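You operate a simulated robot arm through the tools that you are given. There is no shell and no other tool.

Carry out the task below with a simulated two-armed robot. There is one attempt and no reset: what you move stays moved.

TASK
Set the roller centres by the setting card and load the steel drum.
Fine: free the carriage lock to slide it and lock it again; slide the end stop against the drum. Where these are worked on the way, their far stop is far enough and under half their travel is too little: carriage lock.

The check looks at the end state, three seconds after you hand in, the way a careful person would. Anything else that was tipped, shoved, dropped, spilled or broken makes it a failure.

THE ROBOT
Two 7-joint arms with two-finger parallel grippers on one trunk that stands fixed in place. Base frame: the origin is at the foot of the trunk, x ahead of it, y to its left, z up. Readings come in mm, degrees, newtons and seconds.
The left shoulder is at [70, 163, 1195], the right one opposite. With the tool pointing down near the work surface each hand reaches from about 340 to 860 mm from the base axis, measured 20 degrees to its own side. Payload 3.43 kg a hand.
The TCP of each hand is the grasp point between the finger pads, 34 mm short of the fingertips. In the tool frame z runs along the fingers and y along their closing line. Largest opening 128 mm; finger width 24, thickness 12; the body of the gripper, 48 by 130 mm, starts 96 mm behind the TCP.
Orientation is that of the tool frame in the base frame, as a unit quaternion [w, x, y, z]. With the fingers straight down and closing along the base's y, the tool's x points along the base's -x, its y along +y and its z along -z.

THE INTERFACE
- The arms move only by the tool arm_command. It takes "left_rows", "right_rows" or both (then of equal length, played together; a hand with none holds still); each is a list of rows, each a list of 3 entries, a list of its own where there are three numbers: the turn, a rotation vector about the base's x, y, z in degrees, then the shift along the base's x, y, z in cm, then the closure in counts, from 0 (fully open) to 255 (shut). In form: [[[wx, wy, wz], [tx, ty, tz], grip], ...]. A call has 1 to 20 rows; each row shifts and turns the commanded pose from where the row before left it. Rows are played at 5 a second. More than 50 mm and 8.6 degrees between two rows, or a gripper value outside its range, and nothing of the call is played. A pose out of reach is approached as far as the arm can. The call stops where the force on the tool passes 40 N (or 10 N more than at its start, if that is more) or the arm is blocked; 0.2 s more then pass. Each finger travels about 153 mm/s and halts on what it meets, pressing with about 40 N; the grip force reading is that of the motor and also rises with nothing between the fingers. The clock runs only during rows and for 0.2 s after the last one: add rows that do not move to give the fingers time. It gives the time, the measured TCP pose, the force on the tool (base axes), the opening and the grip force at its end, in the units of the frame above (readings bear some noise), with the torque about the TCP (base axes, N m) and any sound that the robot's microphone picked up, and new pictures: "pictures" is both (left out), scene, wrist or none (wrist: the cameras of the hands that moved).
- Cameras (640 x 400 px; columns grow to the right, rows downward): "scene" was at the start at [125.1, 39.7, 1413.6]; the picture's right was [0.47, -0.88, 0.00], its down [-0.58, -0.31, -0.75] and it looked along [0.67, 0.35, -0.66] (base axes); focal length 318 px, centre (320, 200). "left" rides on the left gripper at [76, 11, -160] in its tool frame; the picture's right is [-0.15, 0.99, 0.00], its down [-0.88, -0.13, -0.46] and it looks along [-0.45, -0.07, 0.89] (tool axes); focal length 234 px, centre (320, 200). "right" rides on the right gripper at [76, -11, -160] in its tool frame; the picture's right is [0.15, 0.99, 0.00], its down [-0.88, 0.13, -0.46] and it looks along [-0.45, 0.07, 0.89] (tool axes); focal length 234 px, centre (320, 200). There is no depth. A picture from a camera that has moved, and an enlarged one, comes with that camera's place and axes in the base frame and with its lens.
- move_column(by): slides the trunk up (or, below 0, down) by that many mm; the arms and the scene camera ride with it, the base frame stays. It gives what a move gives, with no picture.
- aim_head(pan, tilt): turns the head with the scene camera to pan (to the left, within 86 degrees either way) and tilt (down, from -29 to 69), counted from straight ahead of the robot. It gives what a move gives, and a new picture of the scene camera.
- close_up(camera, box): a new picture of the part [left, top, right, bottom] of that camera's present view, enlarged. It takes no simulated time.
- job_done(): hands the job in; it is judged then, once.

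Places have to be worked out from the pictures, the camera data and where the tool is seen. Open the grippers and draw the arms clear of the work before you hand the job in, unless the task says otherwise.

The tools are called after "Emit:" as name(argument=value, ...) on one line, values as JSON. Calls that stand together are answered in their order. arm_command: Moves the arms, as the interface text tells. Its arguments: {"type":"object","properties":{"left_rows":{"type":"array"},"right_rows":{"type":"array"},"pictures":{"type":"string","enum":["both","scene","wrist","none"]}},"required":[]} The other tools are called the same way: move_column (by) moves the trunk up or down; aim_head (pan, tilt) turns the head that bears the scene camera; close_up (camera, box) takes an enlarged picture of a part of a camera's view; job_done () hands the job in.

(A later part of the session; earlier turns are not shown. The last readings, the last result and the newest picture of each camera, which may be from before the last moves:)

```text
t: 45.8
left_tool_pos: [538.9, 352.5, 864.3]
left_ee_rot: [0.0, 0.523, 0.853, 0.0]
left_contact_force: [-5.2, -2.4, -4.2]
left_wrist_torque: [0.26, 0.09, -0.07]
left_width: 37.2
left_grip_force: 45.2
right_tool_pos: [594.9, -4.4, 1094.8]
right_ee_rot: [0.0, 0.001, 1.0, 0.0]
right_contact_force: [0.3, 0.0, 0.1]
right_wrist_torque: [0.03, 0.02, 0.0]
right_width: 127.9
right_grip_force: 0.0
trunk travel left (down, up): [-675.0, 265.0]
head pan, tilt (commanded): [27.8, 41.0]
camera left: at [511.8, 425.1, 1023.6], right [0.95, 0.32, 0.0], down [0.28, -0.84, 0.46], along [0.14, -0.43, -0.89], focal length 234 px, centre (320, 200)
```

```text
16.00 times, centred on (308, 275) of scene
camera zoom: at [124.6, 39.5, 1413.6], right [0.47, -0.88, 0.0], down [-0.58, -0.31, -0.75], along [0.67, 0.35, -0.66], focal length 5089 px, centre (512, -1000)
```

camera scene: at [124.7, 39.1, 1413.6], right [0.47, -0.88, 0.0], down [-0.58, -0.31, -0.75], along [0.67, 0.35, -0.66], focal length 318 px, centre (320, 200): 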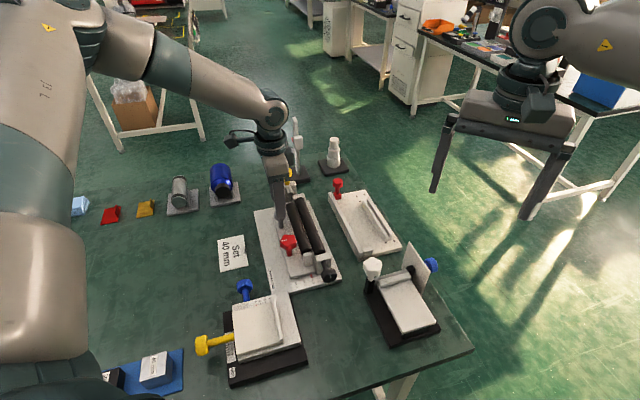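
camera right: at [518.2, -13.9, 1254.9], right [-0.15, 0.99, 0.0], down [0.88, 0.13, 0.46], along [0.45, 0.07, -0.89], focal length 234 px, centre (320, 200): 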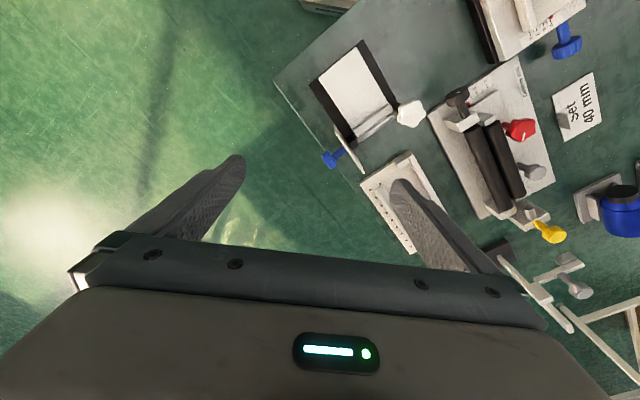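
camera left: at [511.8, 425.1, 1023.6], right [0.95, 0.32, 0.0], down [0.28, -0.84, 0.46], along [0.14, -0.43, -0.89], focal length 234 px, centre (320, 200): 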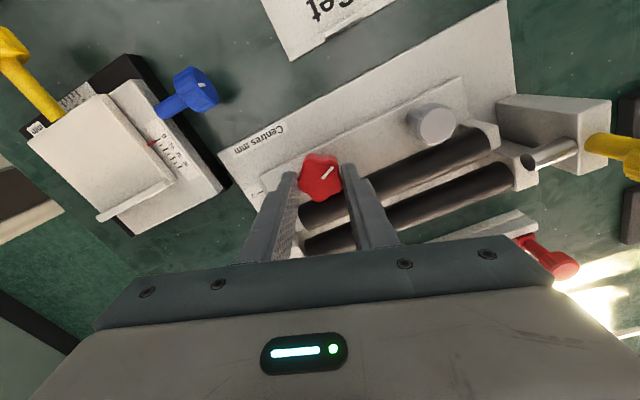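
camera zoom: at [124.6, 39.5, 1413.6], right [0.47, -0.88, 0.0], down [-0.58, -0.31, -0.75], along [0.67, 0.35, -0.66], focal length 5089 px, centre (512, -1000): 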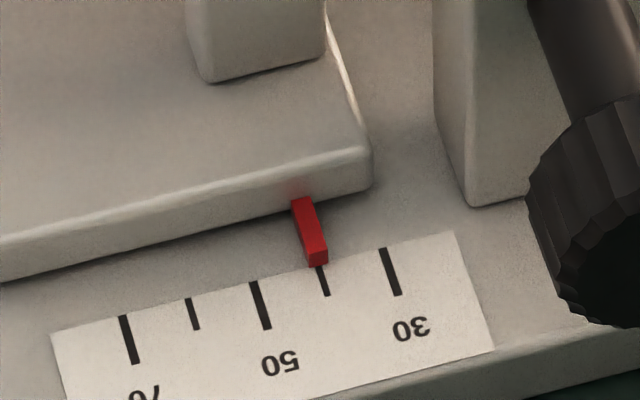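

Reading ~40.1. Mark at ~71°, 55° remain. Another re-grip cycle with 37.5° clockwise.

Emit:
arm_command(left_rows=[[[0, 0, 0], [0, 0, 0], 185], [[0, 0, 0], [0, 0, 0], 171], [[0, 0, 0], [0, 0, 1.0], 171], [[0, 0, 0], [0, 0, 1.5], 165], [[0, 0, 7.2], [0, 0, 0], 135], [[0, 0, 7.2], [0, 0, 0], 135], [[0, 0, 7.2], [0, 0, 0], 135], [[0, 0, 7.2], [0, 0, 0], 135], [[0, 0, 7.2], [0, 0, 0], 135], [[0, 0, 0], [0, 0, -1.25], 135], [[0, 0, 0], [0, 0, -1.25], 135], [[0, 0, 0], [0, 0, 0], 165], [[0, 0, 0], [0, 0, 0], 185], [[0, 0, 0], [0, 0, 0], 200], [[0, 0, 0], [0, 0, 0], 230], [[0, 0, -6], [0, 0, 0], 230], [[0, 0, -6], [0, 0, 0], 230], [[0, 0, -6], [0, 0, 0], 230], [[0, 0, -6], [0, 0, 0], 230], [[0, 0, 0], [0, 0, 0], 230]], pictures="wrist")

Emit:
close_up(camera="left", box=[240, 120, 400, 220])

Emit:
close_up(camera="scene", box=[300, 270, 316, 280])

```text
t: 50.0
left_tool_pos: [538.1, 353.9, 863.9]
left_ee_rot: [0.0, 0.432, 0.902, -0.002]
left_contact_force: [-0.3, 0.4, -1.3]
left_wrist_torque: [0.03, -0.23, -0.07]
left_width: 37.3
left_grip_force: 45.4
right_tool_pos: [594.8, -4.5, 1095.9]
right_ee_rot: [0.0, 0.0, 1.0, 0.0]
right_contact_force: [-0.3, 0.7, -0.2]
right_wrist_torque: [0.01, 0.0, -0.01]
right_width: 128.1
right_grip_force: 0.1
trunk travel left (down, up): [-675.0, 265.0]
head pan, tilt (commanded): [27.8, 41.0]
camera left: at [498.0, 417.9, 1023.1], right [0.86, 0.51, 0.0], down [0.45, -0.77, 0.46], along [0.23, -0.39, -0.89], focal length 234 px, centre (320, 200)
```

left: 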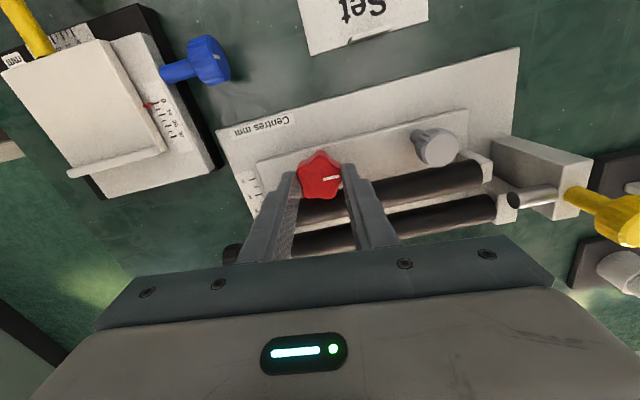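

```text
4.00 times, centred on (320, 170) of left
camera zoom: at [498.0, 417.9, 1023.1], right [0.86, 0.51, 0.0], down [0.45, -0.77, 0.46], along [0.23, -0.39, -0.89], focal length 937 px, centre (320, 320)
```

zoom: 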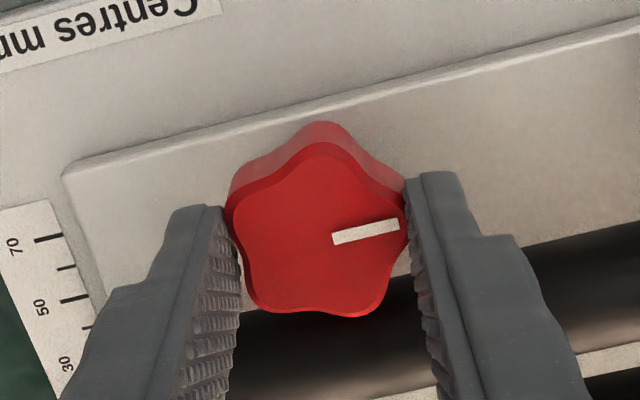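

```text
16.00 times, centred on (308, 275) of scene
camera zoom: at [125.4, 39.7, 1413.5], right [0.47, -0.88, 0.0], down [-0.58, -0.31, -0.75], along [0.67, 0.35, -0.66], focal length 5089 px, centre (512, -1000)
```

zoom: 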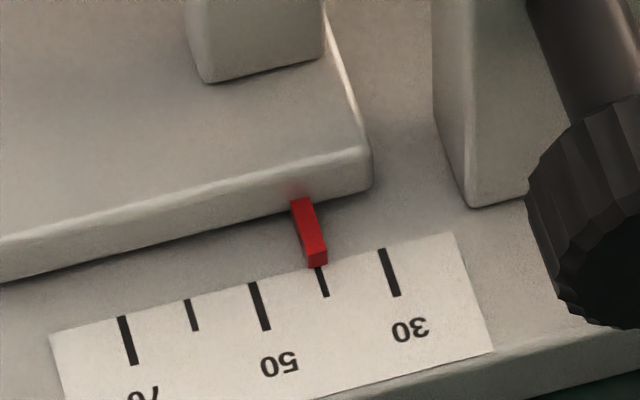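

Mark at ~43°; 28° remain. I turn 14° more, then re-grip and drive to the stop.

Emit:
arm_command(left_rows=[[[0, 0, -4.5], [0, 0, 0], 230], [[0, 0, -4.5], [0, 0, 0], 230], [[0, 0, -4.5], [0, 0, 0], 230], [[0, 0, 0], [0, 0, 0], 230], [[0, 0, 0], [0, 0, 0], 185], [[0, 0, 0], [0, 0, 0], 171], [[0, 0, 0], [0, 0, 1.0], 171], [[0, 0, 0], [0, 0, 1.5], 165], [[0, 0, 7.2], [0, 0, 0], 135], [[0, 0, 7.2], [0, 0, 0], 135], [[0, 0, 7.2], [0, 0, 0], 135], [[0, 0, 7.2], [0, 0, 0], 135], [[0, 0, 7.2], [0, 0, 0], 135], [[0, 0, 0], [0, 0, -1.25], 135], [[0, 0, 0], [0, 0, -1.25], 135], [[0, 0, 0], [0, 0, 0], 165], [[0, 0, 0], [0, 0, 0], 185], [[0, 0, 0], [0, 0, 0], 200], [[0, 0, 0], [0, 0, 0], 230], [[0, 0, 0], [0, 0, 0], 230]], pictures="wrist")

Emit:
close_up(camera="left", box=[240, 120, 400, 220])

Emit:
close_up(camera="scene", box=[300, 270, 316, 280])

```text
t: 54.2
left_tool_pos: [537.4, 354.1, 863.9]
left_ee_rot: [0.0, 0.246, 0.969, 0.001]
left_contact_force: [6.1, 7.5, 1.8]
left_wrist_torque: [0.29, -0.24, -0.03]
left_width: 37.3
left_grip_force: 45.6
right_tool_pos: [595.4, -2.1, 1093.7]
right_ee_rot: [0.0, 0.0, 1.0, 0.0]
right_contact_force: [-0.1, -0.2, 0.3]
right_wrist_torque: [-0.02, 0.03, -0.01]
right_width: 127.9
right_grip_force: 0.1
trunk travel left (down, up): [-675.0, 265.0]
head pan, tilt (commanded): [27.8, 41.0]
camera left: at [474.9, 399.0, 1023.0], right [0.6, 0.8, 0.0], down [0.71, -0.53, 0.46], along [0.36, -0.27, -0.89], focal length 234 px, centre (320, 200)
```

left: 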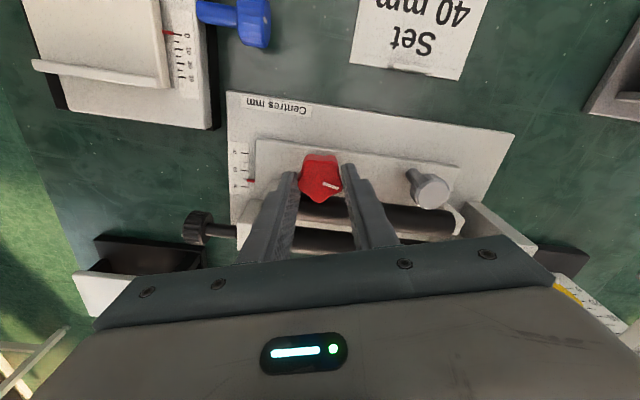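

```text
4.00 times, centred on (320, 170) of left
camera zoom: at [474.9, 399.0, 1023.0], right [0.6, 0.8, 0.0], down [0.71, -0.53, 0.46], along [0.36, -0.27, -0.89], focal length 937 px, centre (320, 320)
```

zoom: 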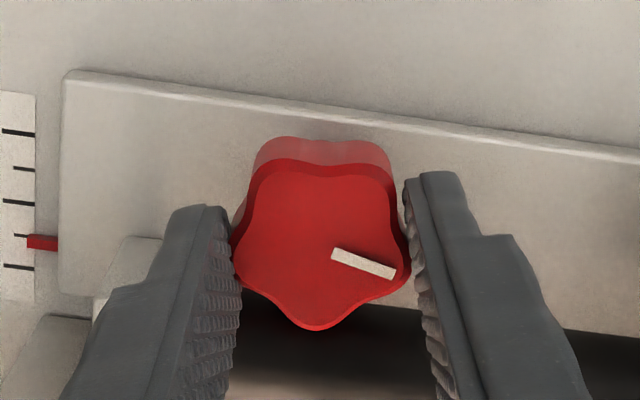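

```text
16.00 times, centred on (308, 275) of scene
camera zoom: at [125.7, 40.5, 1413.5], right [0.47, -0.88, 0.0], down [-0.58, -0.31, -0.75], along [0.67, 0.35, -0.66], focal length 5089 px, centre (512, -1000)
```

zoom: 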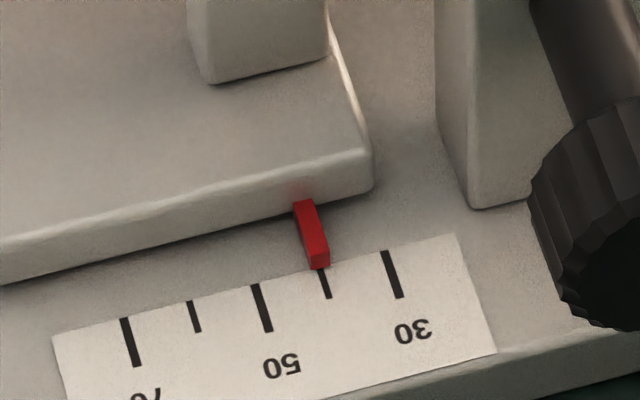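

Reading ~40.1, mark at ~31°. I now turn clockwise up to 24° to run it into the locked stop.

Emit:
arm_command(left_rows=[[[0, 0, -4], [0, 0, 0], 240], [[0, 0, -4], [0, 0, 0], 240], [[0, 0, -4], [0, 0, 0], 240], [[0, 0, -4], [0, 0, 0], 240], [[0, 0, -4], [0, 0, 0], 240], [[0, 0, -4], [0, 0, 0], 240], [[0, 0, 0], [0, 0, 0], 240]], pictures="wrist")

Emit:
close_up(camera="left", box=[240, 120, 400, 220])

Emit:
close_up(camera="scene", box=[300, 270, 316, 280])

```text
t: 55.8
left_tool_pos: [536.5, 353.9, 863.0]
left_ee_rot: [-0.001, 0.442, 0.897, -0.001]
left_contact_force: [2.3, 8.5, 3.6]
left_wrist_torque: [0.47, -0.19, 0.77]
left_width: 37.3
left_grip_force: 44.9
right_tool_pos: [595.0, -3.1, 1093.8]
right_ee_rot: [0.0, 0.0, 1.0, 0.0]
right_contact_force: [-0.7, 0.0, 0.9]
right_wrist_torque: [0.03, 0.0, 0.01]
right_width: 127.8
right_grip_force: 0.0
trunk travel left (down, up): [-675.0, 265.0]
head pan, tilt (commanded): [27.8, 41.0]
camera left: at [498.9, 419.8, 1022.9], right [0.87, 0.49, 0.0], down [0.43, -0.78, 0.46], along [0.22, -0.4, -0.89], focal length 234 px, centre (320, 200)
```

left: 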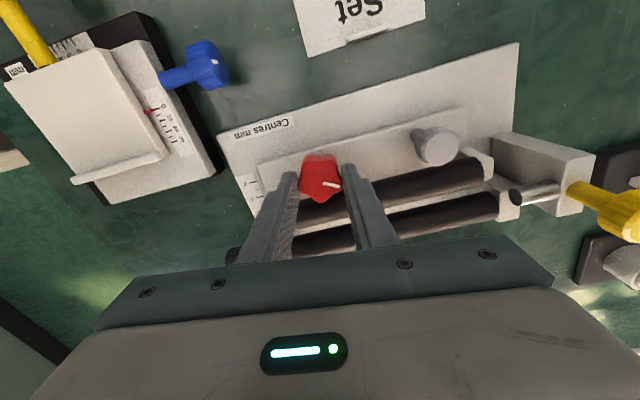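

```text
4.00 times, centred on (320, 170) of left
camera zoom: at [498.9, 419.8, 1022.9], right [0.87, 0.49, 0.0], down [0.43, -0.78, 0.46], along [0.22, -0.4, -0.89], focal length 937 px, centre (320, 320)
```

zoom: 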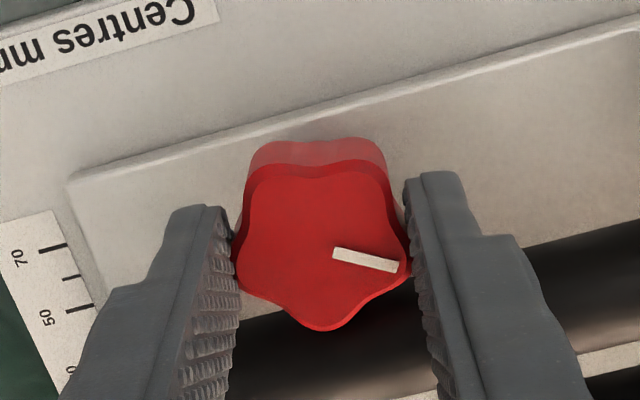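

```text
16.00 times, centred on (308, 275) of scene
camera zoom: at [125.1, 40.6, 1413.5], right [0.47, -0.88, 0.0], down [-0.58, -0.31, -0.75], along [0.67, 0.35, -0.66], focal length 5089 px, centre (512, -1000)
```

zoom: 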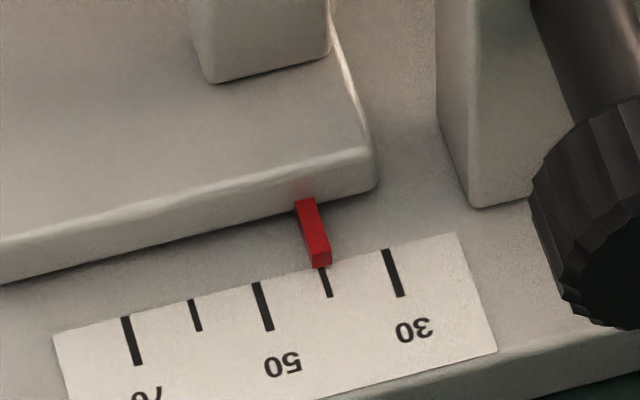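

The mark is back at ~15° with the stop torque felt, so the lock is closed with the pointer at 40. I release, lift and move over the yellow end-stop knob to study it.

Emit:
arm_command(left_rows=[[[0, 0, 0], [0, 0, 0], 185], [[0, 0, 0], [0, 0, 0], 171], [[0, 0, 0], [0, 0, 1.0], 171], [[0, 0, 0], [0, 0, 3.0], 165], [[0, 0, 0], [0, 0, 4.0], 140], [[0, 0, 2.4], [3.3, 1.88, 1.0], 140], [[0, 0, 2.4], [3.3, 1.88, 1.0], 140], [[0, 0, 2.4], [3.3, 1.88, 1.0], 140], [[0, 0, 0], [3.3, 1.88, 1.0], 140], [[0, 0, 0], [3.3, 1.88, 0], 140], [[0, 0, 0], [0, 0, 0], 140]], pictures="both")

Emit:
close_up(camera="left", box=[220, 100, 420, 220])

Emit:
close_up(camera="right", box=[440, 60, 600, 260])

```text
t: 58.2
left_tool_pos: [704.1, 445.5, 985.0]
left_ee_rot: [0.0, 0.385, 0.923, 0.0]
left_contact_force: [-1.1, 0.8, 0.5]
left_wrist_torque: [-0.01, -0.04, -0.01]
left_width: 57.4
left_grip_force: 0.2
right_tool_pos: [593.8, -4.8, 1094.9]
right_ee_rot: [0.001, 0.001, 1.0, 0.0]
right_contact_force: [0.3, 0.3, -1.4]
right_wrist_torque: [-0.01, -0.03, 0.01]
right_width: 128.0
right_grip_force: 0.0
trunk travel left (down, up): [-675.0, 265.0]
head pan, tilt (commanded): [27.8, 41.0]
camera scene: at [124.1, 39.6, 1413.7], right [0.47, -0.88, 0.0], down [-0.58, -0.31, -0.76], along [0.67, 0.35, -0.66], focal length 318 px, centre (320, 200)
camera left: at [657.5, 506.4, 1145.7], right [0.81, 0.59, 0.0], down [0.53, -0.72, 0.46], along [0.27, -0.37, -0.89], focal length 234 px, centre (320, 200)
```

scene: 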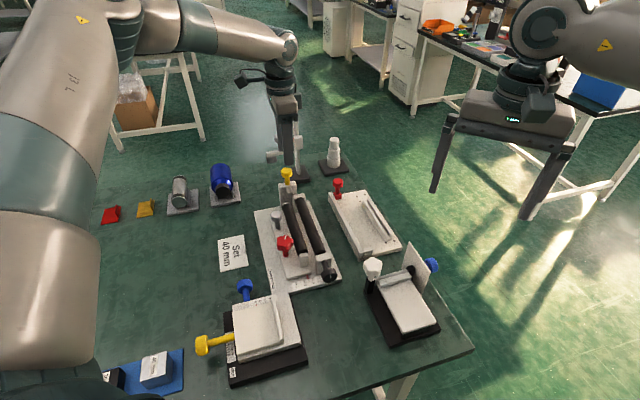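
left: 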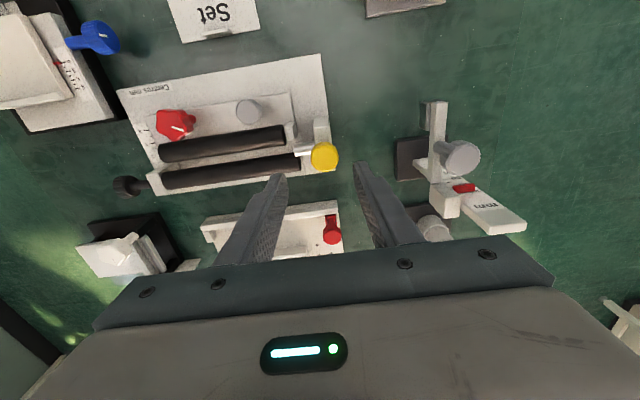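

```text
3.20 times, centred on (320, 160) of left
camera zoom: at [657.5, 506.4, 1145.7], right [0.81, 0.59, 0.0], down [0.53, -0.72, 0.46], along [0.27, -0.37, -0.89], focal length 749 px, centre (320, 328)
```

zoom: 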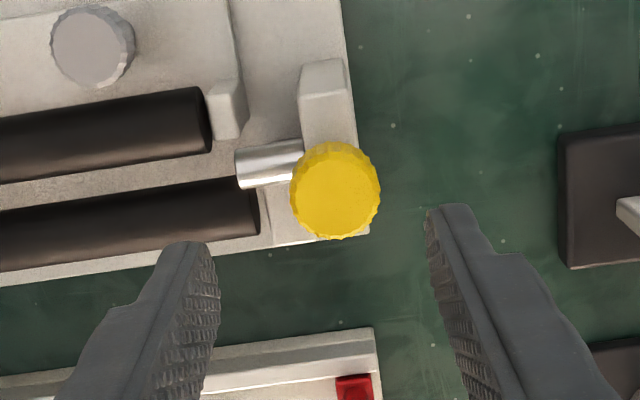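

```text
2.00 times, centred on (520, 160) of right
camera zoom: at [518.3, -15.2, 1254.9], right [-0.15, 0.99, 0.0], down [0.88, 0.13, 0.46], along [0.45, 0.07, -0.89], focal length 468 px, centre (-80, 280)
```

zoom: 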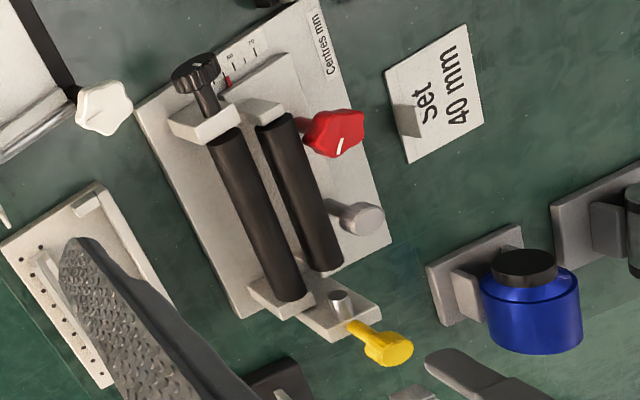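

The pin is centred between the rollers (s ≈ −180 mm line) and the yellow knob is at about (704.8, 451.5), top ~905. I grip it and test which way and how the end stop slides.

Emit:
arm_command(left_rows=[[[0, 0, 0], [0.3, 0.47, -2.2], 145], [[0, 0, 0], [0, 0, -2.2], 145], [[0, 0, 0], [0, 0, -2.2], 145], [[0, 0, 0], [0, 0, 0], 145], [[0, 0, 0], [0, 0, 0], 175], [[0, 0, 0], [0, 0, 0], 200], [[0, 0, 0], [0, 0, 0], 225], [[0, 0, 0], [0, 0, 0], 225]], pictures="wrist")

Emit:
close_up(camera="left", box=[220, 100, 420, 220])

Emit:
close_up(camera="scene", box=[265, 160, 345, 220])

```text
t: 60.0
left_tool_pos: [706.0, 450.8, 919.9]
left_ee_rot: [0.0, 0.385, 0.923, 0.001]
left_contact_force: [-2.3, 1.8, 0.3]
left_wrist_torque: [0.04, 0.04, 0.02]
left_width: 29.3
left_grip_force: 44.7
right_tool_pos: [594.9, -4.5, 1095.5]
right_ee_rot: [0.0, 0.0, 1.0, 0.0]
right_contact_force: [-0.6, -0.3, -0.2]
right_wrist_torque: [0.0, -0.07, 0.01]
right_width: 127.9
right_grip_force: 0.1
trunk travel left (down, up): [-675.0, 265.0]
head pan, tilt (commanded): [27.8, 41.0]
camera left: at [659.1, 512.0, 1079.7], right [0.81, 0.59, 0.0], down [0.53, -0.72, 0.46], along [0.27, -0.37, -0.89], focal length 234 px, centre (320, 200)
```

left: 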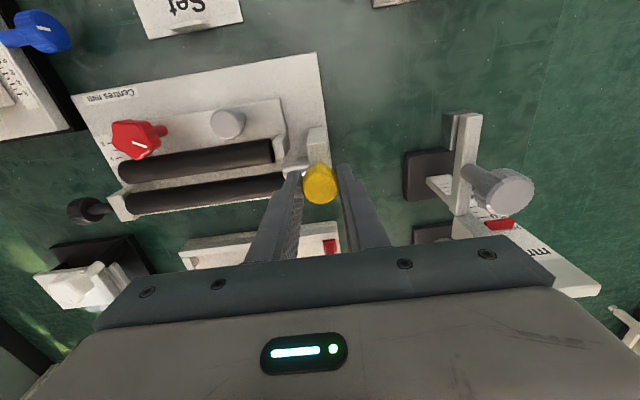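

```text
3.20 times, centred on (320, 160) of left
camera zoom: at [659.1, 512.0, 1079.7], right [0.81, 0.59, 0.0], down [0.53, -0.72, 0.46], along [0.27, -0.37, -0.89], focal length 749 px, centre (320, 328)
```

zoom: 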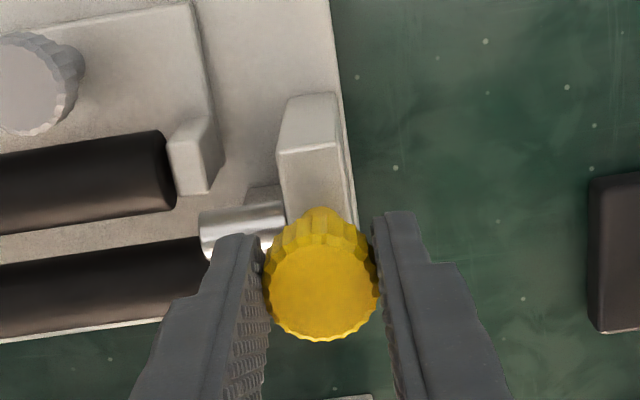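

```text
6.67 times, centred on (305, 190) of scene
camera zoom: at [125.0, 39.8, 1413.6], right [0.47, -0.88, 0.0], down [-0.58, -0.31, -0.75], along [0.67, 0.35, -0.66], focal length 2120 px, centre (420, 267)
```

zoom: 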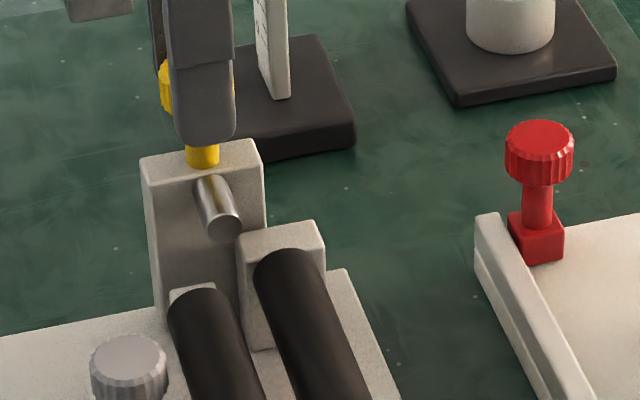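

Gripped cleanly with hardly any side load. I pull 8 mm toward the rollers and see what moves.

Emit:
arm_command(left_rows=[[[0, 0, 0], [-0.19, -0.19, 0], 235], [[0, 0, 0], [-0.19, -0.19, 0], 235], [[0, 0, 0], [-0.19, -0.19, 0], 235], [[0, 0, 0], [0, 0, 0], 235]], pictures="none")

Emit:
close_up(camera="left", box=[220, 100, 420, 220])

Emit:
close_up(camera="scene", box=[265, 160, 345, 220])

Emit:
close_up(camera="right", box=[490, 180, 580, 250])

```text
t: 61.0
left_tool_pos: [700.0, 446.2, 918.9]
left_ee_rot: [0.001, 0.385, 0.923, 0.0]
left_contact_force: [0.0, 4.5, 14.4]
left_wrist_torque: [0.49, 0.4, -0.03]
left_width: 29.5
left_grip_force: 44.9
right_tool_pos: [595.2, -4.3, 1096.0]
right_ee_rot: [0.001, 0.001, 1.0, 0.0]
right_contact_force: [0.3, -0.2, -0.7]
right_wrist_torque: [0.01, -0.04, 0.01]
right_width: 127.7
right_grip_force: 0.0
trunk travel left (down, up): [-675.0, 265.0]
head pan, tilt (commanded): [27.8, 41.0]
```

```text
3.20 times, centred on (320, 160) of left
camera zoom: at [652.5, 506.0, 1079.5], right [0.81, 0.59, 0.0], down [0.53, -0.72, 0.46], along [0.27, -0.37, -0.89], focal length 749 px, centre (320, 328)
```

zoom: 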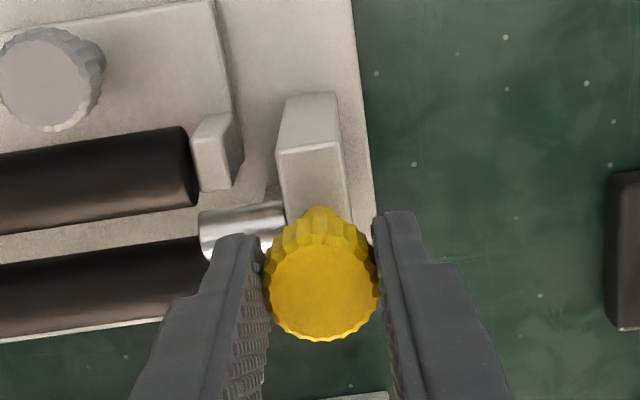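

```text
6.67 times, centred on (305, 190) of scene
camera zoom: at [123.6, 39.1, 1413.8], right [0.47, -0.88, 0.0], down [-0.58, -0.31, -0.76], along [0.67, 0.35, -0.66], focal length 2120 px, centre (420, 267)
```

zoom: 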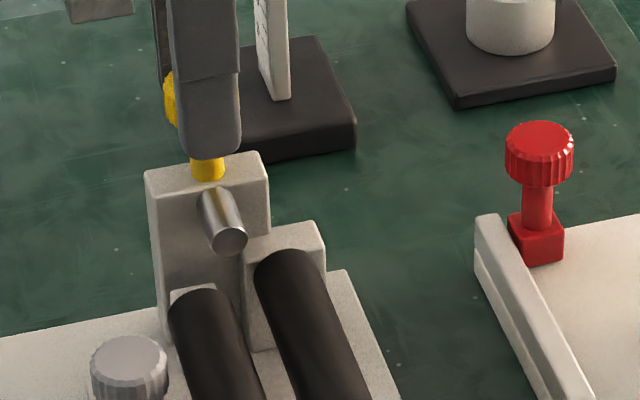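

```text
5.71 times, centred on (535, 215) of right
camera zoom: at [517.9, -15.6, 1255.3], right [-0.15, 0.99, 0.0], down [0.88, 0.13, 0.46], along [0.45, 0.07, -0.89], focal length 1338 px, centre (-909, 114)
```

zoom: 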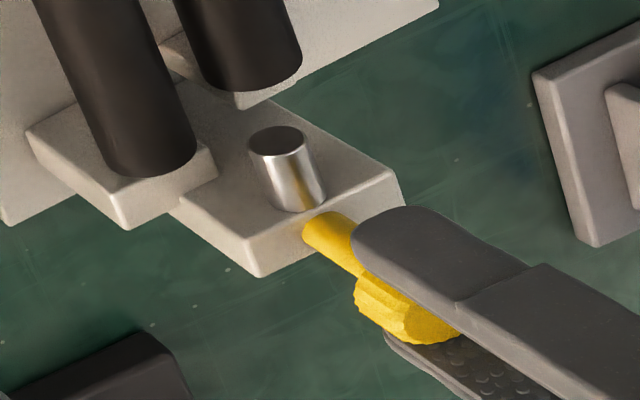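

The whole block slides. I continue another 10 mm to learn whether the bearing block limits it.

Emit:
arm_command(left_rows=[[[0, 0, 0], [-0.18, -0.18, 0], 235], [[0, 0, 0], [-0.18, -0.18, 0], 235], [[0, 0, 0], [-0.18, -0.18, 0], 235], [[0, 0, 0], [-0.18, -0.18, 0], 235], [[0, 0, 0], [0, 0, 0], 235]], pictures="none")

Emit:
close_up(camera="scene", box=[265, 160, 345, 220])

Emit:
close_up(camera="right", box=[490, 180, 580, 250])

```text
t: 62.2
left_tool_pos: [691.0, 436.2, 920.7]
left_ee_rot: [0.001, 0.385, 0.923, 0.001]
left_contact_force: [1.4, 4.3, 22.6]
left_wrist_torque: [-0.15, 0.0, 0.04]
left_width: 29.1
left_grip_force: 45.3
right_tool_pos: [593.1, -5.1, 1096.3]
right_ee_rot: [0.001, 0.0, 1.0, 0.001]
right_contact_force: [-0.1, -0.3, 0.0]
right_wrist_torque: [0.02, 0.02, -0.01]
right_width: 128.0
right_grip_force: 0.1
trunk travel left (down, up): [-675.0, 265.0]
head pan, tilt (commanded): [27.8, 41.0]
```

```text
6.67 times, centred on (305, 190) of scene
camera zoom: at [122.3, 38.3, 1414.0], right [0.47, -0.88, 0.0], down [-0.58, -0.31, -0.76], along [0.67, 0.35, -0.65], focal length 2120 px, centre (420, 267)
```

zoom: 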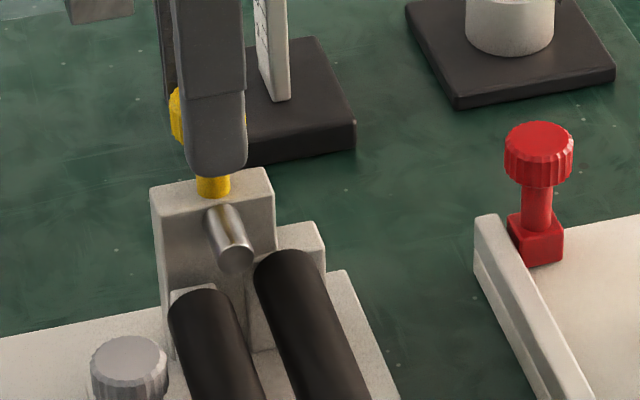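

```text
5.71 times, centred on (535, 215) of right
camera zoom: at [516.8, -16.4, 1255.7], right [-0.15, 0.99, 0.0], down [0.88, 0.13, 0.46], along [0.45, 0.07, -0.89], focal length 1338 px, centre (-909, 114)
```

zoom: 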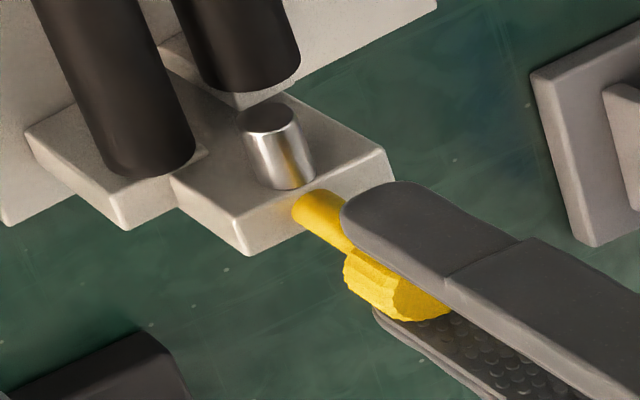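

The block has moved 18 mm and passes the bearing freely. I go 16 mm further to learn the travel available.

Emit:
arm_command(left_rows=[[[0, 0, 0], [-0.28, -0.28, 0.05], 235], [[0, 0, 0], [-0.28, -0.28, 0.05], 235], [[0, 0, 0], [-0.28, -0.28, 0], 235], [[0, 0, 0], [-0.28, -0.28, 0], 235], [[0, 0, 0], [0, 0, 0], 235]], pictures="none")

Emit:
close_up(camera="scene", box=[265, 160, 345, 220])

Emit:
close_up(camera="right", box=[490, 180, 580, 250])

```text
t: 62.9
left_tool_pos: [691.7, 436.0, 919.6]
left_ee_rot: [0.003, 0.384, 0.923, 0.004]
left_contact_force: [8.4, 6.7, -1.3]
left_wrist_torque: [-0.32, 0.37, -0.05]
left_width: 29.3
left_grip_force: 45.1
right_tool_pos: [595.7, -3.8, 1093.7]
right_ee_rot: [-0.001, 0.0, 1.0, 0.0]
right_contact_force: [0.4, -0.2, 0.1]
right_wrist_torque: [0.0, -0.01, -0.01]
right_width: 127.9
right_grip_force: 0.0
trunk travel left (down, up): [-675.0, 265.0]
head pan, tilt (commanded): [27.8, 41.0]
stopped in row 3 (left hand): the force on the tool passed its limit at 43 N (the readings are from after the stop); the commanded pose is now the measured one
```

```text
6.67 times, centred on (305, 190) of scene
camera zoom: at [126.2, 40.2, 1412.9], right [0.47, -0.88, 0.0], down [-0.58, -0.31, -0.75], along [0.67, 0.35, -0.66], focal length 2120 px, centre (420, 267)
```

zoom: 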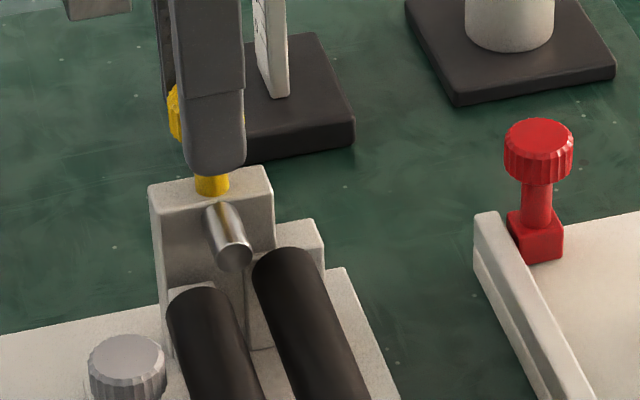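

```text
5.71 times, centred on (535, 215) of right
camera zoom: at [520.1, -14.7, 1253.5], right [-0.15, 0.99, 0.0], down [0.88, 0.13, 0.45], along [0.45, 0.07, -0.89], focal length 1338 px, centre (-909, 114)
```

zoom: 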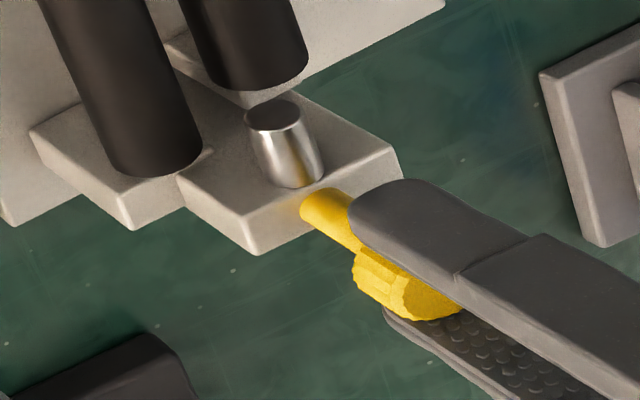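

The stop's travel ends after about 19 mm (pin tip from a≈776 to ≈757). I slide it back to its start so the drum can be loaded, then release and lift.

Emit:
arm_command(left_rows=[[[0, 0, 0], [0.27, 0.27, 0], 235], [[0, 0, 0], [0.27, 0.27, 0], 235], [[0, 0, 0], [0.27, 0.27, 0], 235], [[0, 0, 0], [0.27, 0.27, 0], 235], [[0, 0, 0], [0.27, 0.27, 0], 235], [[0, 0, 0], [0, 0, 0], 235]], pictures="none")

Emit:
close_up(camera="scene", box=[265, 160, 345, 220])

```text
t: 64.3
left_tool_pos: [703.1, 449.8, 919.2]
left_ee_rot: [0.003, 0.384, 0.923, 0.004]
left_contact_force: [-1.5, -4.5, -4.9]
left_wrist_torque: [-0.15, 0.36, 0.0]
left_width: 29.2
left_grip_force: 44.8
right_tool_pos: [595.0, -4.6, 1095.1]
right_ee_rot: [0.0, -0.001, 1.0, 0.0]
right_contact_force: [0.1, -0.5, -0.3]
right_wrist_torque: [0.01, -0.02, 0.02]
right_width: 128.0
right_grip_force: 0.1
trunk travel left (down, up): [-675.0, 265.0]
head pan, tilt (commanded): [27.8, 41.0]
```

```text
6.67 times, centred on (305, 190) of scene
camera zoom: at [125.8, 39.4, 1413.5], right [0.47, -0.88, 0.0], down [-0.58, -0.31, -0.75], along [0.67, 0.35, -0.66], focal length 2120 px, centre (420, 267)
```

zoom: 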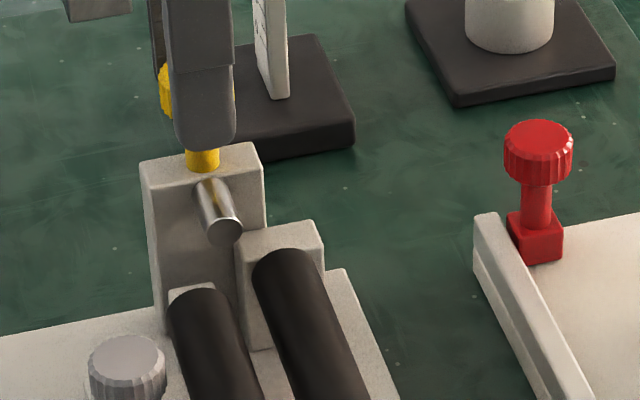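

The stop is back at its start. I push 2 mm more to be sure, release, lift clear, and swing over toward the steel drum, turning the hand so the fingers close across it.

Emit:
arm_command(left_rows=[[[0, 0, 0], [0.1, 0.1, 0], 235], [[0, 0, 0], [0, 0, 0], 200], [[0, 0, 0], [0, 0, 0], 160], [[0, 0, 0], [0, 0, 3.0], 150], [[0, 0, 0], [0, 0, 4.5], 140], [[0, 0, 0], [0, 0, 4.5], 100], [[0, 0, 8.2], [-1.3, 2.2, 0], 76], [[0, 0, 8.2], [-1.3, 2.2, 0], 76], [[0, 0, 8.2], [-1.3, 2.2, 0], 76], [[0, 0, 8.2], [-1.3, 2.2, 0], 76], [[0, 0, 8.2], [-1.3, 2.2, 0], 76], [[0, 0, 8.2], [-1.3, 2.2, 0], 76], [[0, 0, 8.2], [-1.3, 2.2, 0], 76], [[0, 0, 8.2], [-1.3, 2.2, 0], 76], [[0, 0, 8.2], [-1.3, 2.2, 0], 76], [[0, 0, 8.2], [-1.3, 2.2, 0], 76], [[0, 0, 8], [-1.3, 2.2, 0], 76], [[0, 0, 0], [0, 0, 0], 76]], pictures="both")

```text
t: 68.1
left_tool_pos: [559.7, 691.7, 1039.7]
left_ee_rot: [0.0, -0.382, 0.924, 0.005]
left_contact_force: [0.2, 0.4, -0.6]
left_wrist_torque: [0.0, -0.01, -0.04]
left_width: 89.9
left_grip_force: 0.0
right_tool_pos: [596.2, -3.4, 1096.0]
right_ee_rot: [0.0, 0.0, 1.0, 0.0]
right_contact_force: [1.0, -0.5, 0.5]
right_wrist_torque: [0.02, -0.01, 0.0]
right_width: 128.0
right_grip_force: 0.1
trunk travel left (down, up): [-675.0, 265.0]
head pan, tilt (commanded): [27.8, 41.0]
camera scene: at [125.6, 39.2, 1413.5], right [0.47, -0.88, 0.0], down [-0.58, -0.31, -0.75], along [0.67, 0.35, -0.66], focal length 318 px, centre (320, 200)
camera left: at [498.3, 643.6, 1199.0], right [-0.59, 0.8, 0.01], down [0.72, 0.52, 0.46], along [0.36, 0.28, -0.89], focal length 234 px, centre (320, 200)
```

scene: 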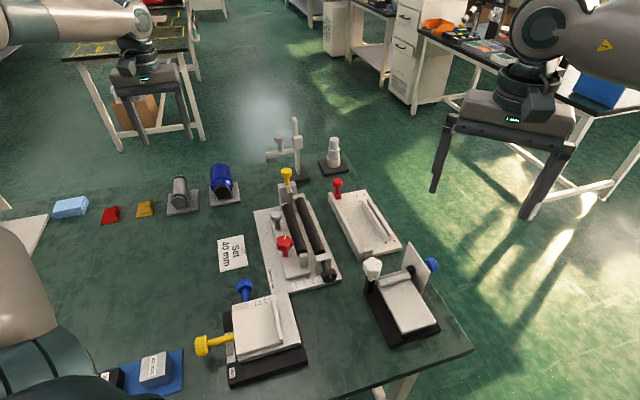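
left: 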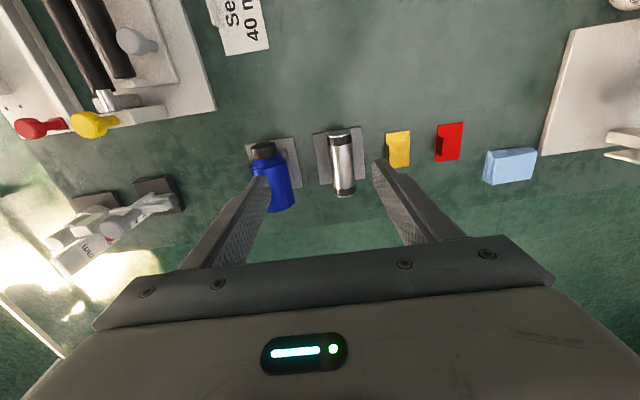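

Emit:
close_up(camera="left", box=[290, 110, 390, 210])

Emit:
close_up(camera="left", box=[220, 100, 420, 230])

Emit:
close_up(camera="scene", box=[160, 165, 210, 220])

```text
4.00 times, centred on (340, 160) of left
camera zoom: at [498.3, 643.6, 1199.0], right [-0.59, 0.8, 0.01], down [0.72, 0.52, 0.46], along [0.36, 0.28, -0.89], focal length 937 px, centre (240, 360)
```

zoom: 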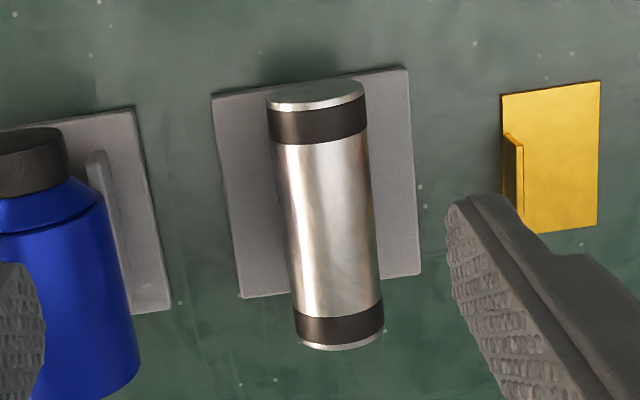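

```text
3.08 times, centred on (320, 165) of left
camera zoom: at [498.3, 643.6, 1199.0], right [-0.59, 0.8, 0.01], down [0.72, 0.52, 0.46], along [0.36, 0.28, -0.89], focal length 720 px, centre (320, 308)
```

zoom: 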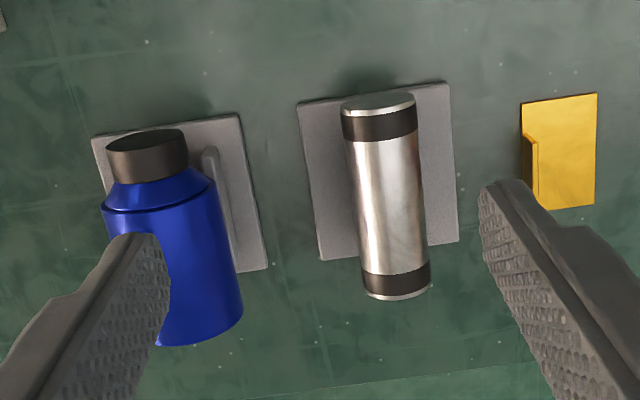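

```text
7.27 times, centred on (185, 192) of scene
camera zoom: at [125.6, 39.2, 1413.5], right [0.47, -0.88, 0.0], down [-0.58, -0.31, -0.75], along [0.67, 0.35, -0.66], focal length 2313 px, centre (1302, 254)
```

zoom: 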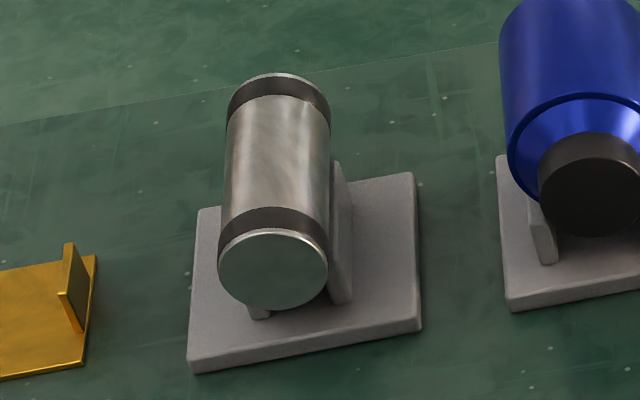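

The drum's axis runs from about (542, 718) to (616, 790), z ≈ 808, diameter ~40 mm. I move above its middle at z = 930 and check that the arm still reaches there.

Emit:
arm_command(left_rows=[[[0, 0, 0], [0.64, 2.08, -2.5], 76], [[0, 0, 0], [0.64, 2.08, -2.5], 76], [[0, 0, 0], [0.64, 2.08, -2.5], 76], [[0, 0, 0], [0, 0, -2.5], 76], [[0, 0, 0], [0, 0, 0], 76]], pictures="both")

Emit:
close_up(camera="left", box=[230, 100, 410, 220])

```text
t: 69.3
left_tool_pos: [580.1, 755.0, 940.9]
left_ee_rot: [-0.001, -0.381, 0.924, 0.005]
left_contact_force: [-0.5, -0.3, -0.3]
left_wrist_torque: [0.0, 0.01, 0.0]
left_width: 89.8
left_grip_force: 0.1
right_tool_pos: [596.2, -4.6, 1095.2]
right_ee_rot: [0.001, 0.001, 1.0, 0.0]
right_contact_force: [-0.7, -0.3, -0.3]
right_wrist_torque: [0.0, -0.02, -0.01]
right_width: 127.9
right_grip_force: 0.1
trunk travel left (down, up): [-675.0, 265.0]
head pan, tilt (commanded): [27.8, 41.0]
camera scene: at [124.7, 39.3, 1413.6], right [0.47, -0.88, 0.0], down [-0.58, -0.31, -0.75], along [0.67, 0.35, -0.66], focal length 318 px, centre (320, 200)
camera left: at [517.2, 707.4, 1101.1], right [-0.59, 0.81, 0.01], down [0.72, 0.52, 0.46], along [0.36, 0.28, -0.89], focal length 234 px, centre (320, 200)
```

scene: 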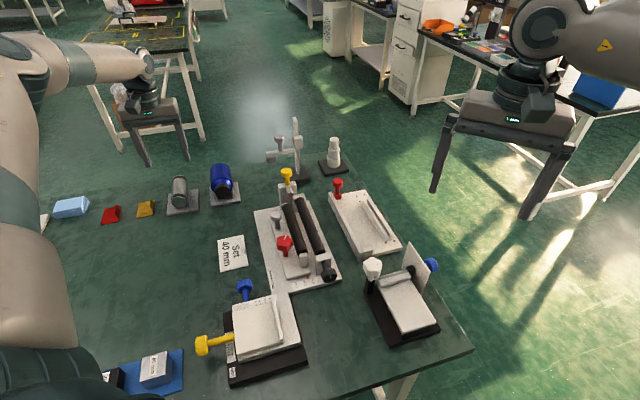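
left: 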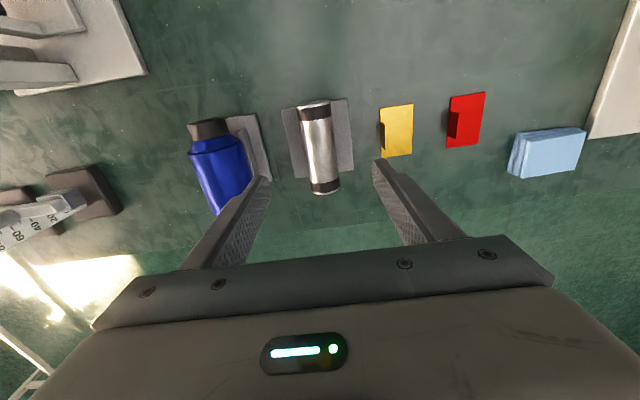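

```text
3.33 times, centred on (320, 160) of left
camera zoom: at [517.2, 707.4, 1101.1], right [-0.59, 0.81, 0.01], down [0.72, 0.52, 0.46], along [0.36, 0.28, -0.89], focal length 781 px, centre (320, 333)
```

zoom: 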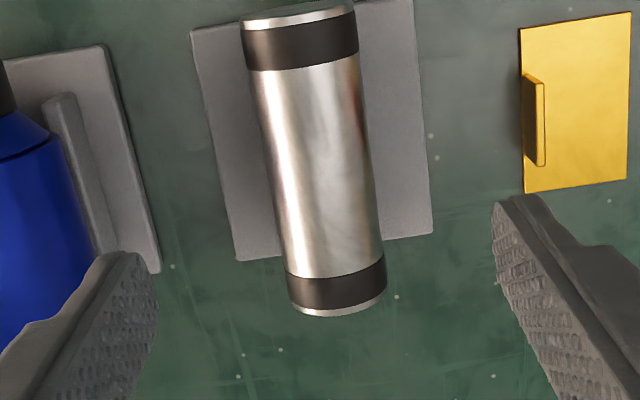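

The arm reaches. I want the drum's height precisely, so I zoom the scene camera on the drum and the fingertips whose position I know.

Emit:
close_up(camera="scene", box=[130, 140, 210, 215])

Emit:
close_up(camera="right", box=[560, 150, 640, 250])

```text
5.33 times, centred on (170, 178) of scene
camera zoom: at [124.7, 39.3, 1413.6], right [0.47, -0.88, 0.0], down [-0.58, -0.31, -0.75], along [0.67, 0.35, -0.66], focal length 1696 px, centre (1120, 320)
```

zoom: 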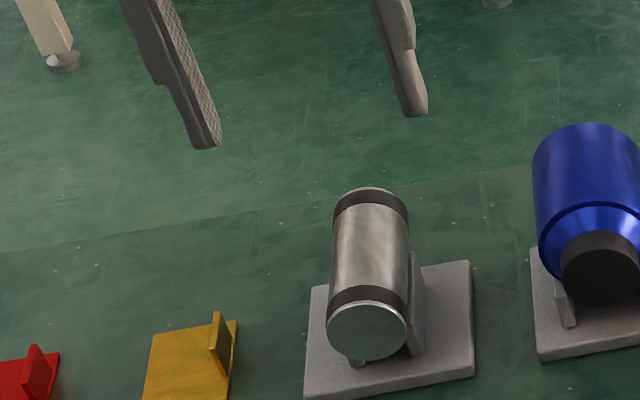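

```text
4.00 times, centred on (600, 200) of right
camera zoom: at [518.9, -15.5, 1254.7], right [-0.15, 0.99, 0.0], down [0.88, 0.13, 0.46], along [0.45, 0.07, -0.89], focal length 937 px, centre (-800, 200)
```

zoom: 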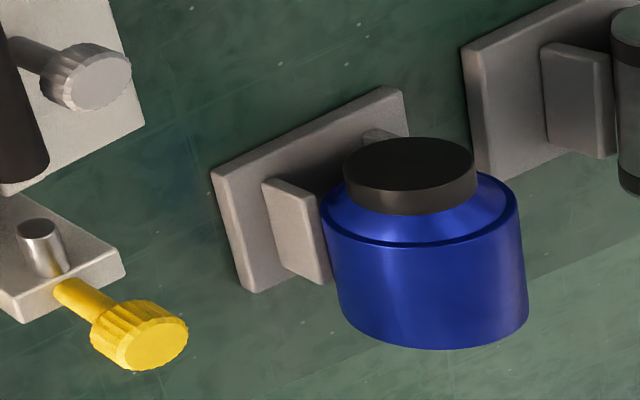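

Emit:
close_up(camera="scene", box=[165, 170, 205, 215])

Emit:
close_up(camera="right", box=[610, 150, 640, 200])

```text
8.89 times, centred on (185, 192) of scene
camera zoom: at [124.7, 39.3, 1413.6], right [0.47, -0.88, 0.0], down [-0.58, -0.31, -0.75], along [0.67, 0.35, -0.66], focal length 2827 px, centre (1520, 267)
```

zoom: 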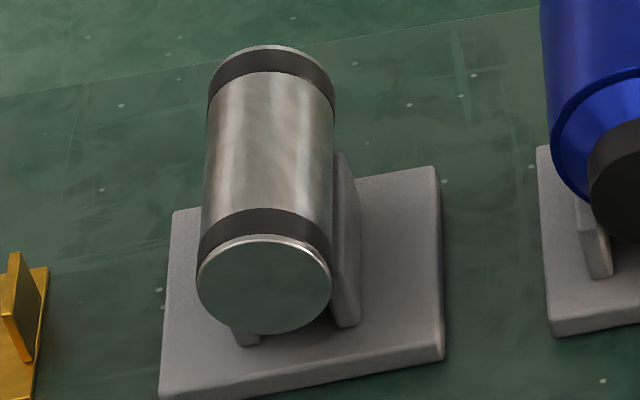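

```text
8.00 times, centred on (625, 175) of right
camera zoom: at [518.9, -15.5, 1254.7], right [-0.15, 0.99, 0.0], down [0.88, 0.13, 0.46], along [0.45, 0.07, -0.89], focal length 1873 px, centre (-2120, 400)
```

zoom: 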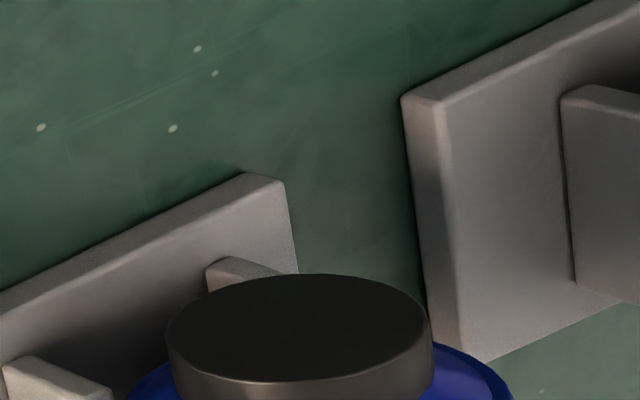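

I shift 2 mm across to centre on the drum and descend to TCP z ≈ 838, fingers wide, then check the fingertip height against the drum.

Emit:
arm_command(left_rows=[[[0, 0, 0], [-0.14, 0.14, -2.6], 76], [[0, 0, 0], [0, 0, -2.6], 76], [[0, 0, 0], [0, 0, -2.6], 76], [[0, 0, 0], [0, 0, -2.4], 90], [[0, 0, 0], [0, 0, 0], 110]], pictures="both")

Emit:
close_up(camera="scene", box=[150, 160, 210, 215])

Emit:
close_up(camera="left", box=[230, 100, 410, 220])

```text
t: 70.5
left_tool_pos: [559.4, 741.6, 854.9]
left_ee_rot: [0.0, -0.382, 0.924, 0.005]
left_contact_force: [0.1, -0.4, -0.6]
left_wrist_torque: [-0.02, 0.0, 0.0]
left_width: 72.7
left_grip_force: 0.1
left hand out of reach, approached as far as the arm can: row 2, 3, 4
right_tool_pos: [595.0, -3.8, 1096.0]
right_ee_rot: [0.0, 0.0, 1.0, -0.001]
right_contact_force: [-0.3, 0.1, -0.5]
right_wrist_torque: [0.01, 0.02, -0.01]
right_width: 128.2
right_grip_force: 0.0
trunk travel left (down, up): [-675.0, 265.0]
head pan, tilt (commanded): [27.8, 41.0]
camera scene: at [125.2, 39.4, 1413.6], right [0.47, -0.88, 0.0], down [-0.58, -0.31, -0.75], along [0.67, 0.35, -0.66], focal length 318 px, centre (320, 200)
camera left: at [497.6, 694.6, 1014.0], right [-0.59, 0.81, 0.01], down [0.72, 0.52, 0.46], along [0.36, 0.28, -0.89], focal length 234 px, centre (320, 200)
```

scene: 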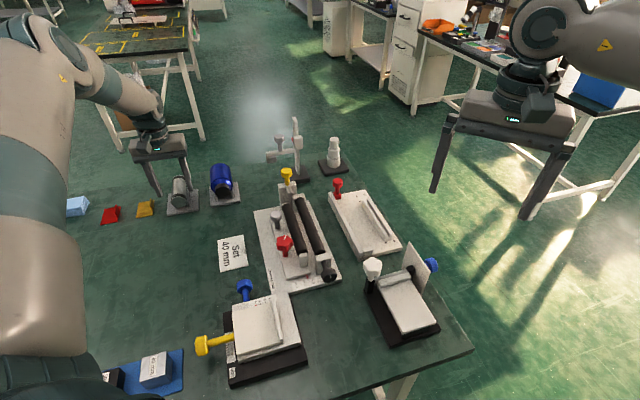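
left: 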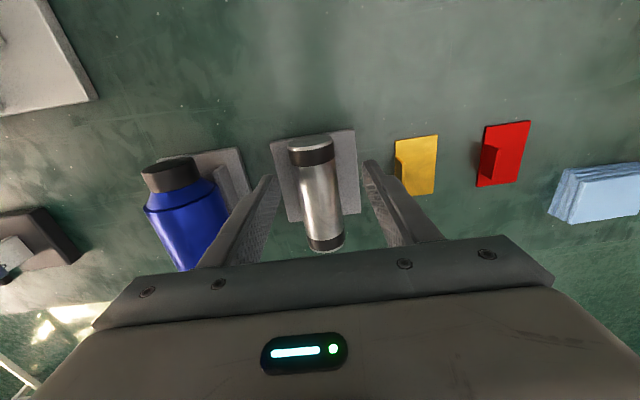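

```text
7.27 times, centred on (180, 188) of scene
camera zoom: at [125.2, 39.4, 1413.6], right [0.47, -0.88, 0.0], down [-0.58, -0.31, -0.75], along [0.67, 0.35, -0.66], focal length 2313 px, centre (1338, 291)
```

zoom: 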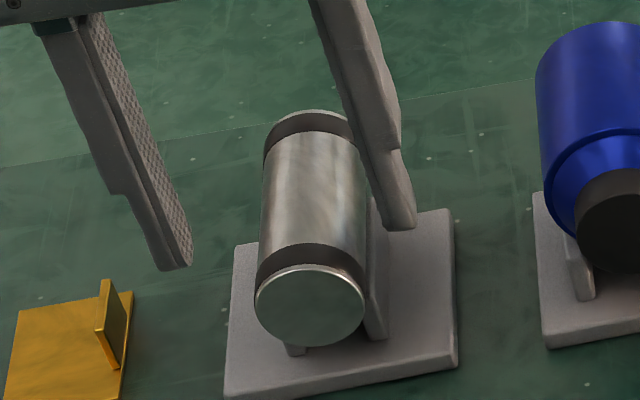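

```text
3.33 times, centred on (320, 160) of left
camera zoom: at [497.6, 694.6, 1014.0], right [-0.59, 0.81, 0.01], down [0.72, 0.52, 0.46], along [0.36, 0.28, -0.89], focal length 781 px, centre (320, 333)
```

zoom: 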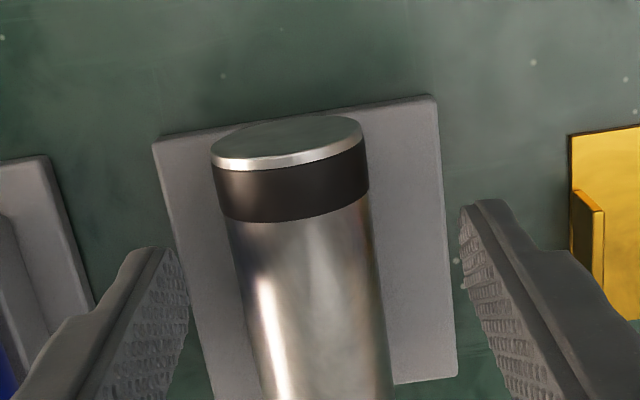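

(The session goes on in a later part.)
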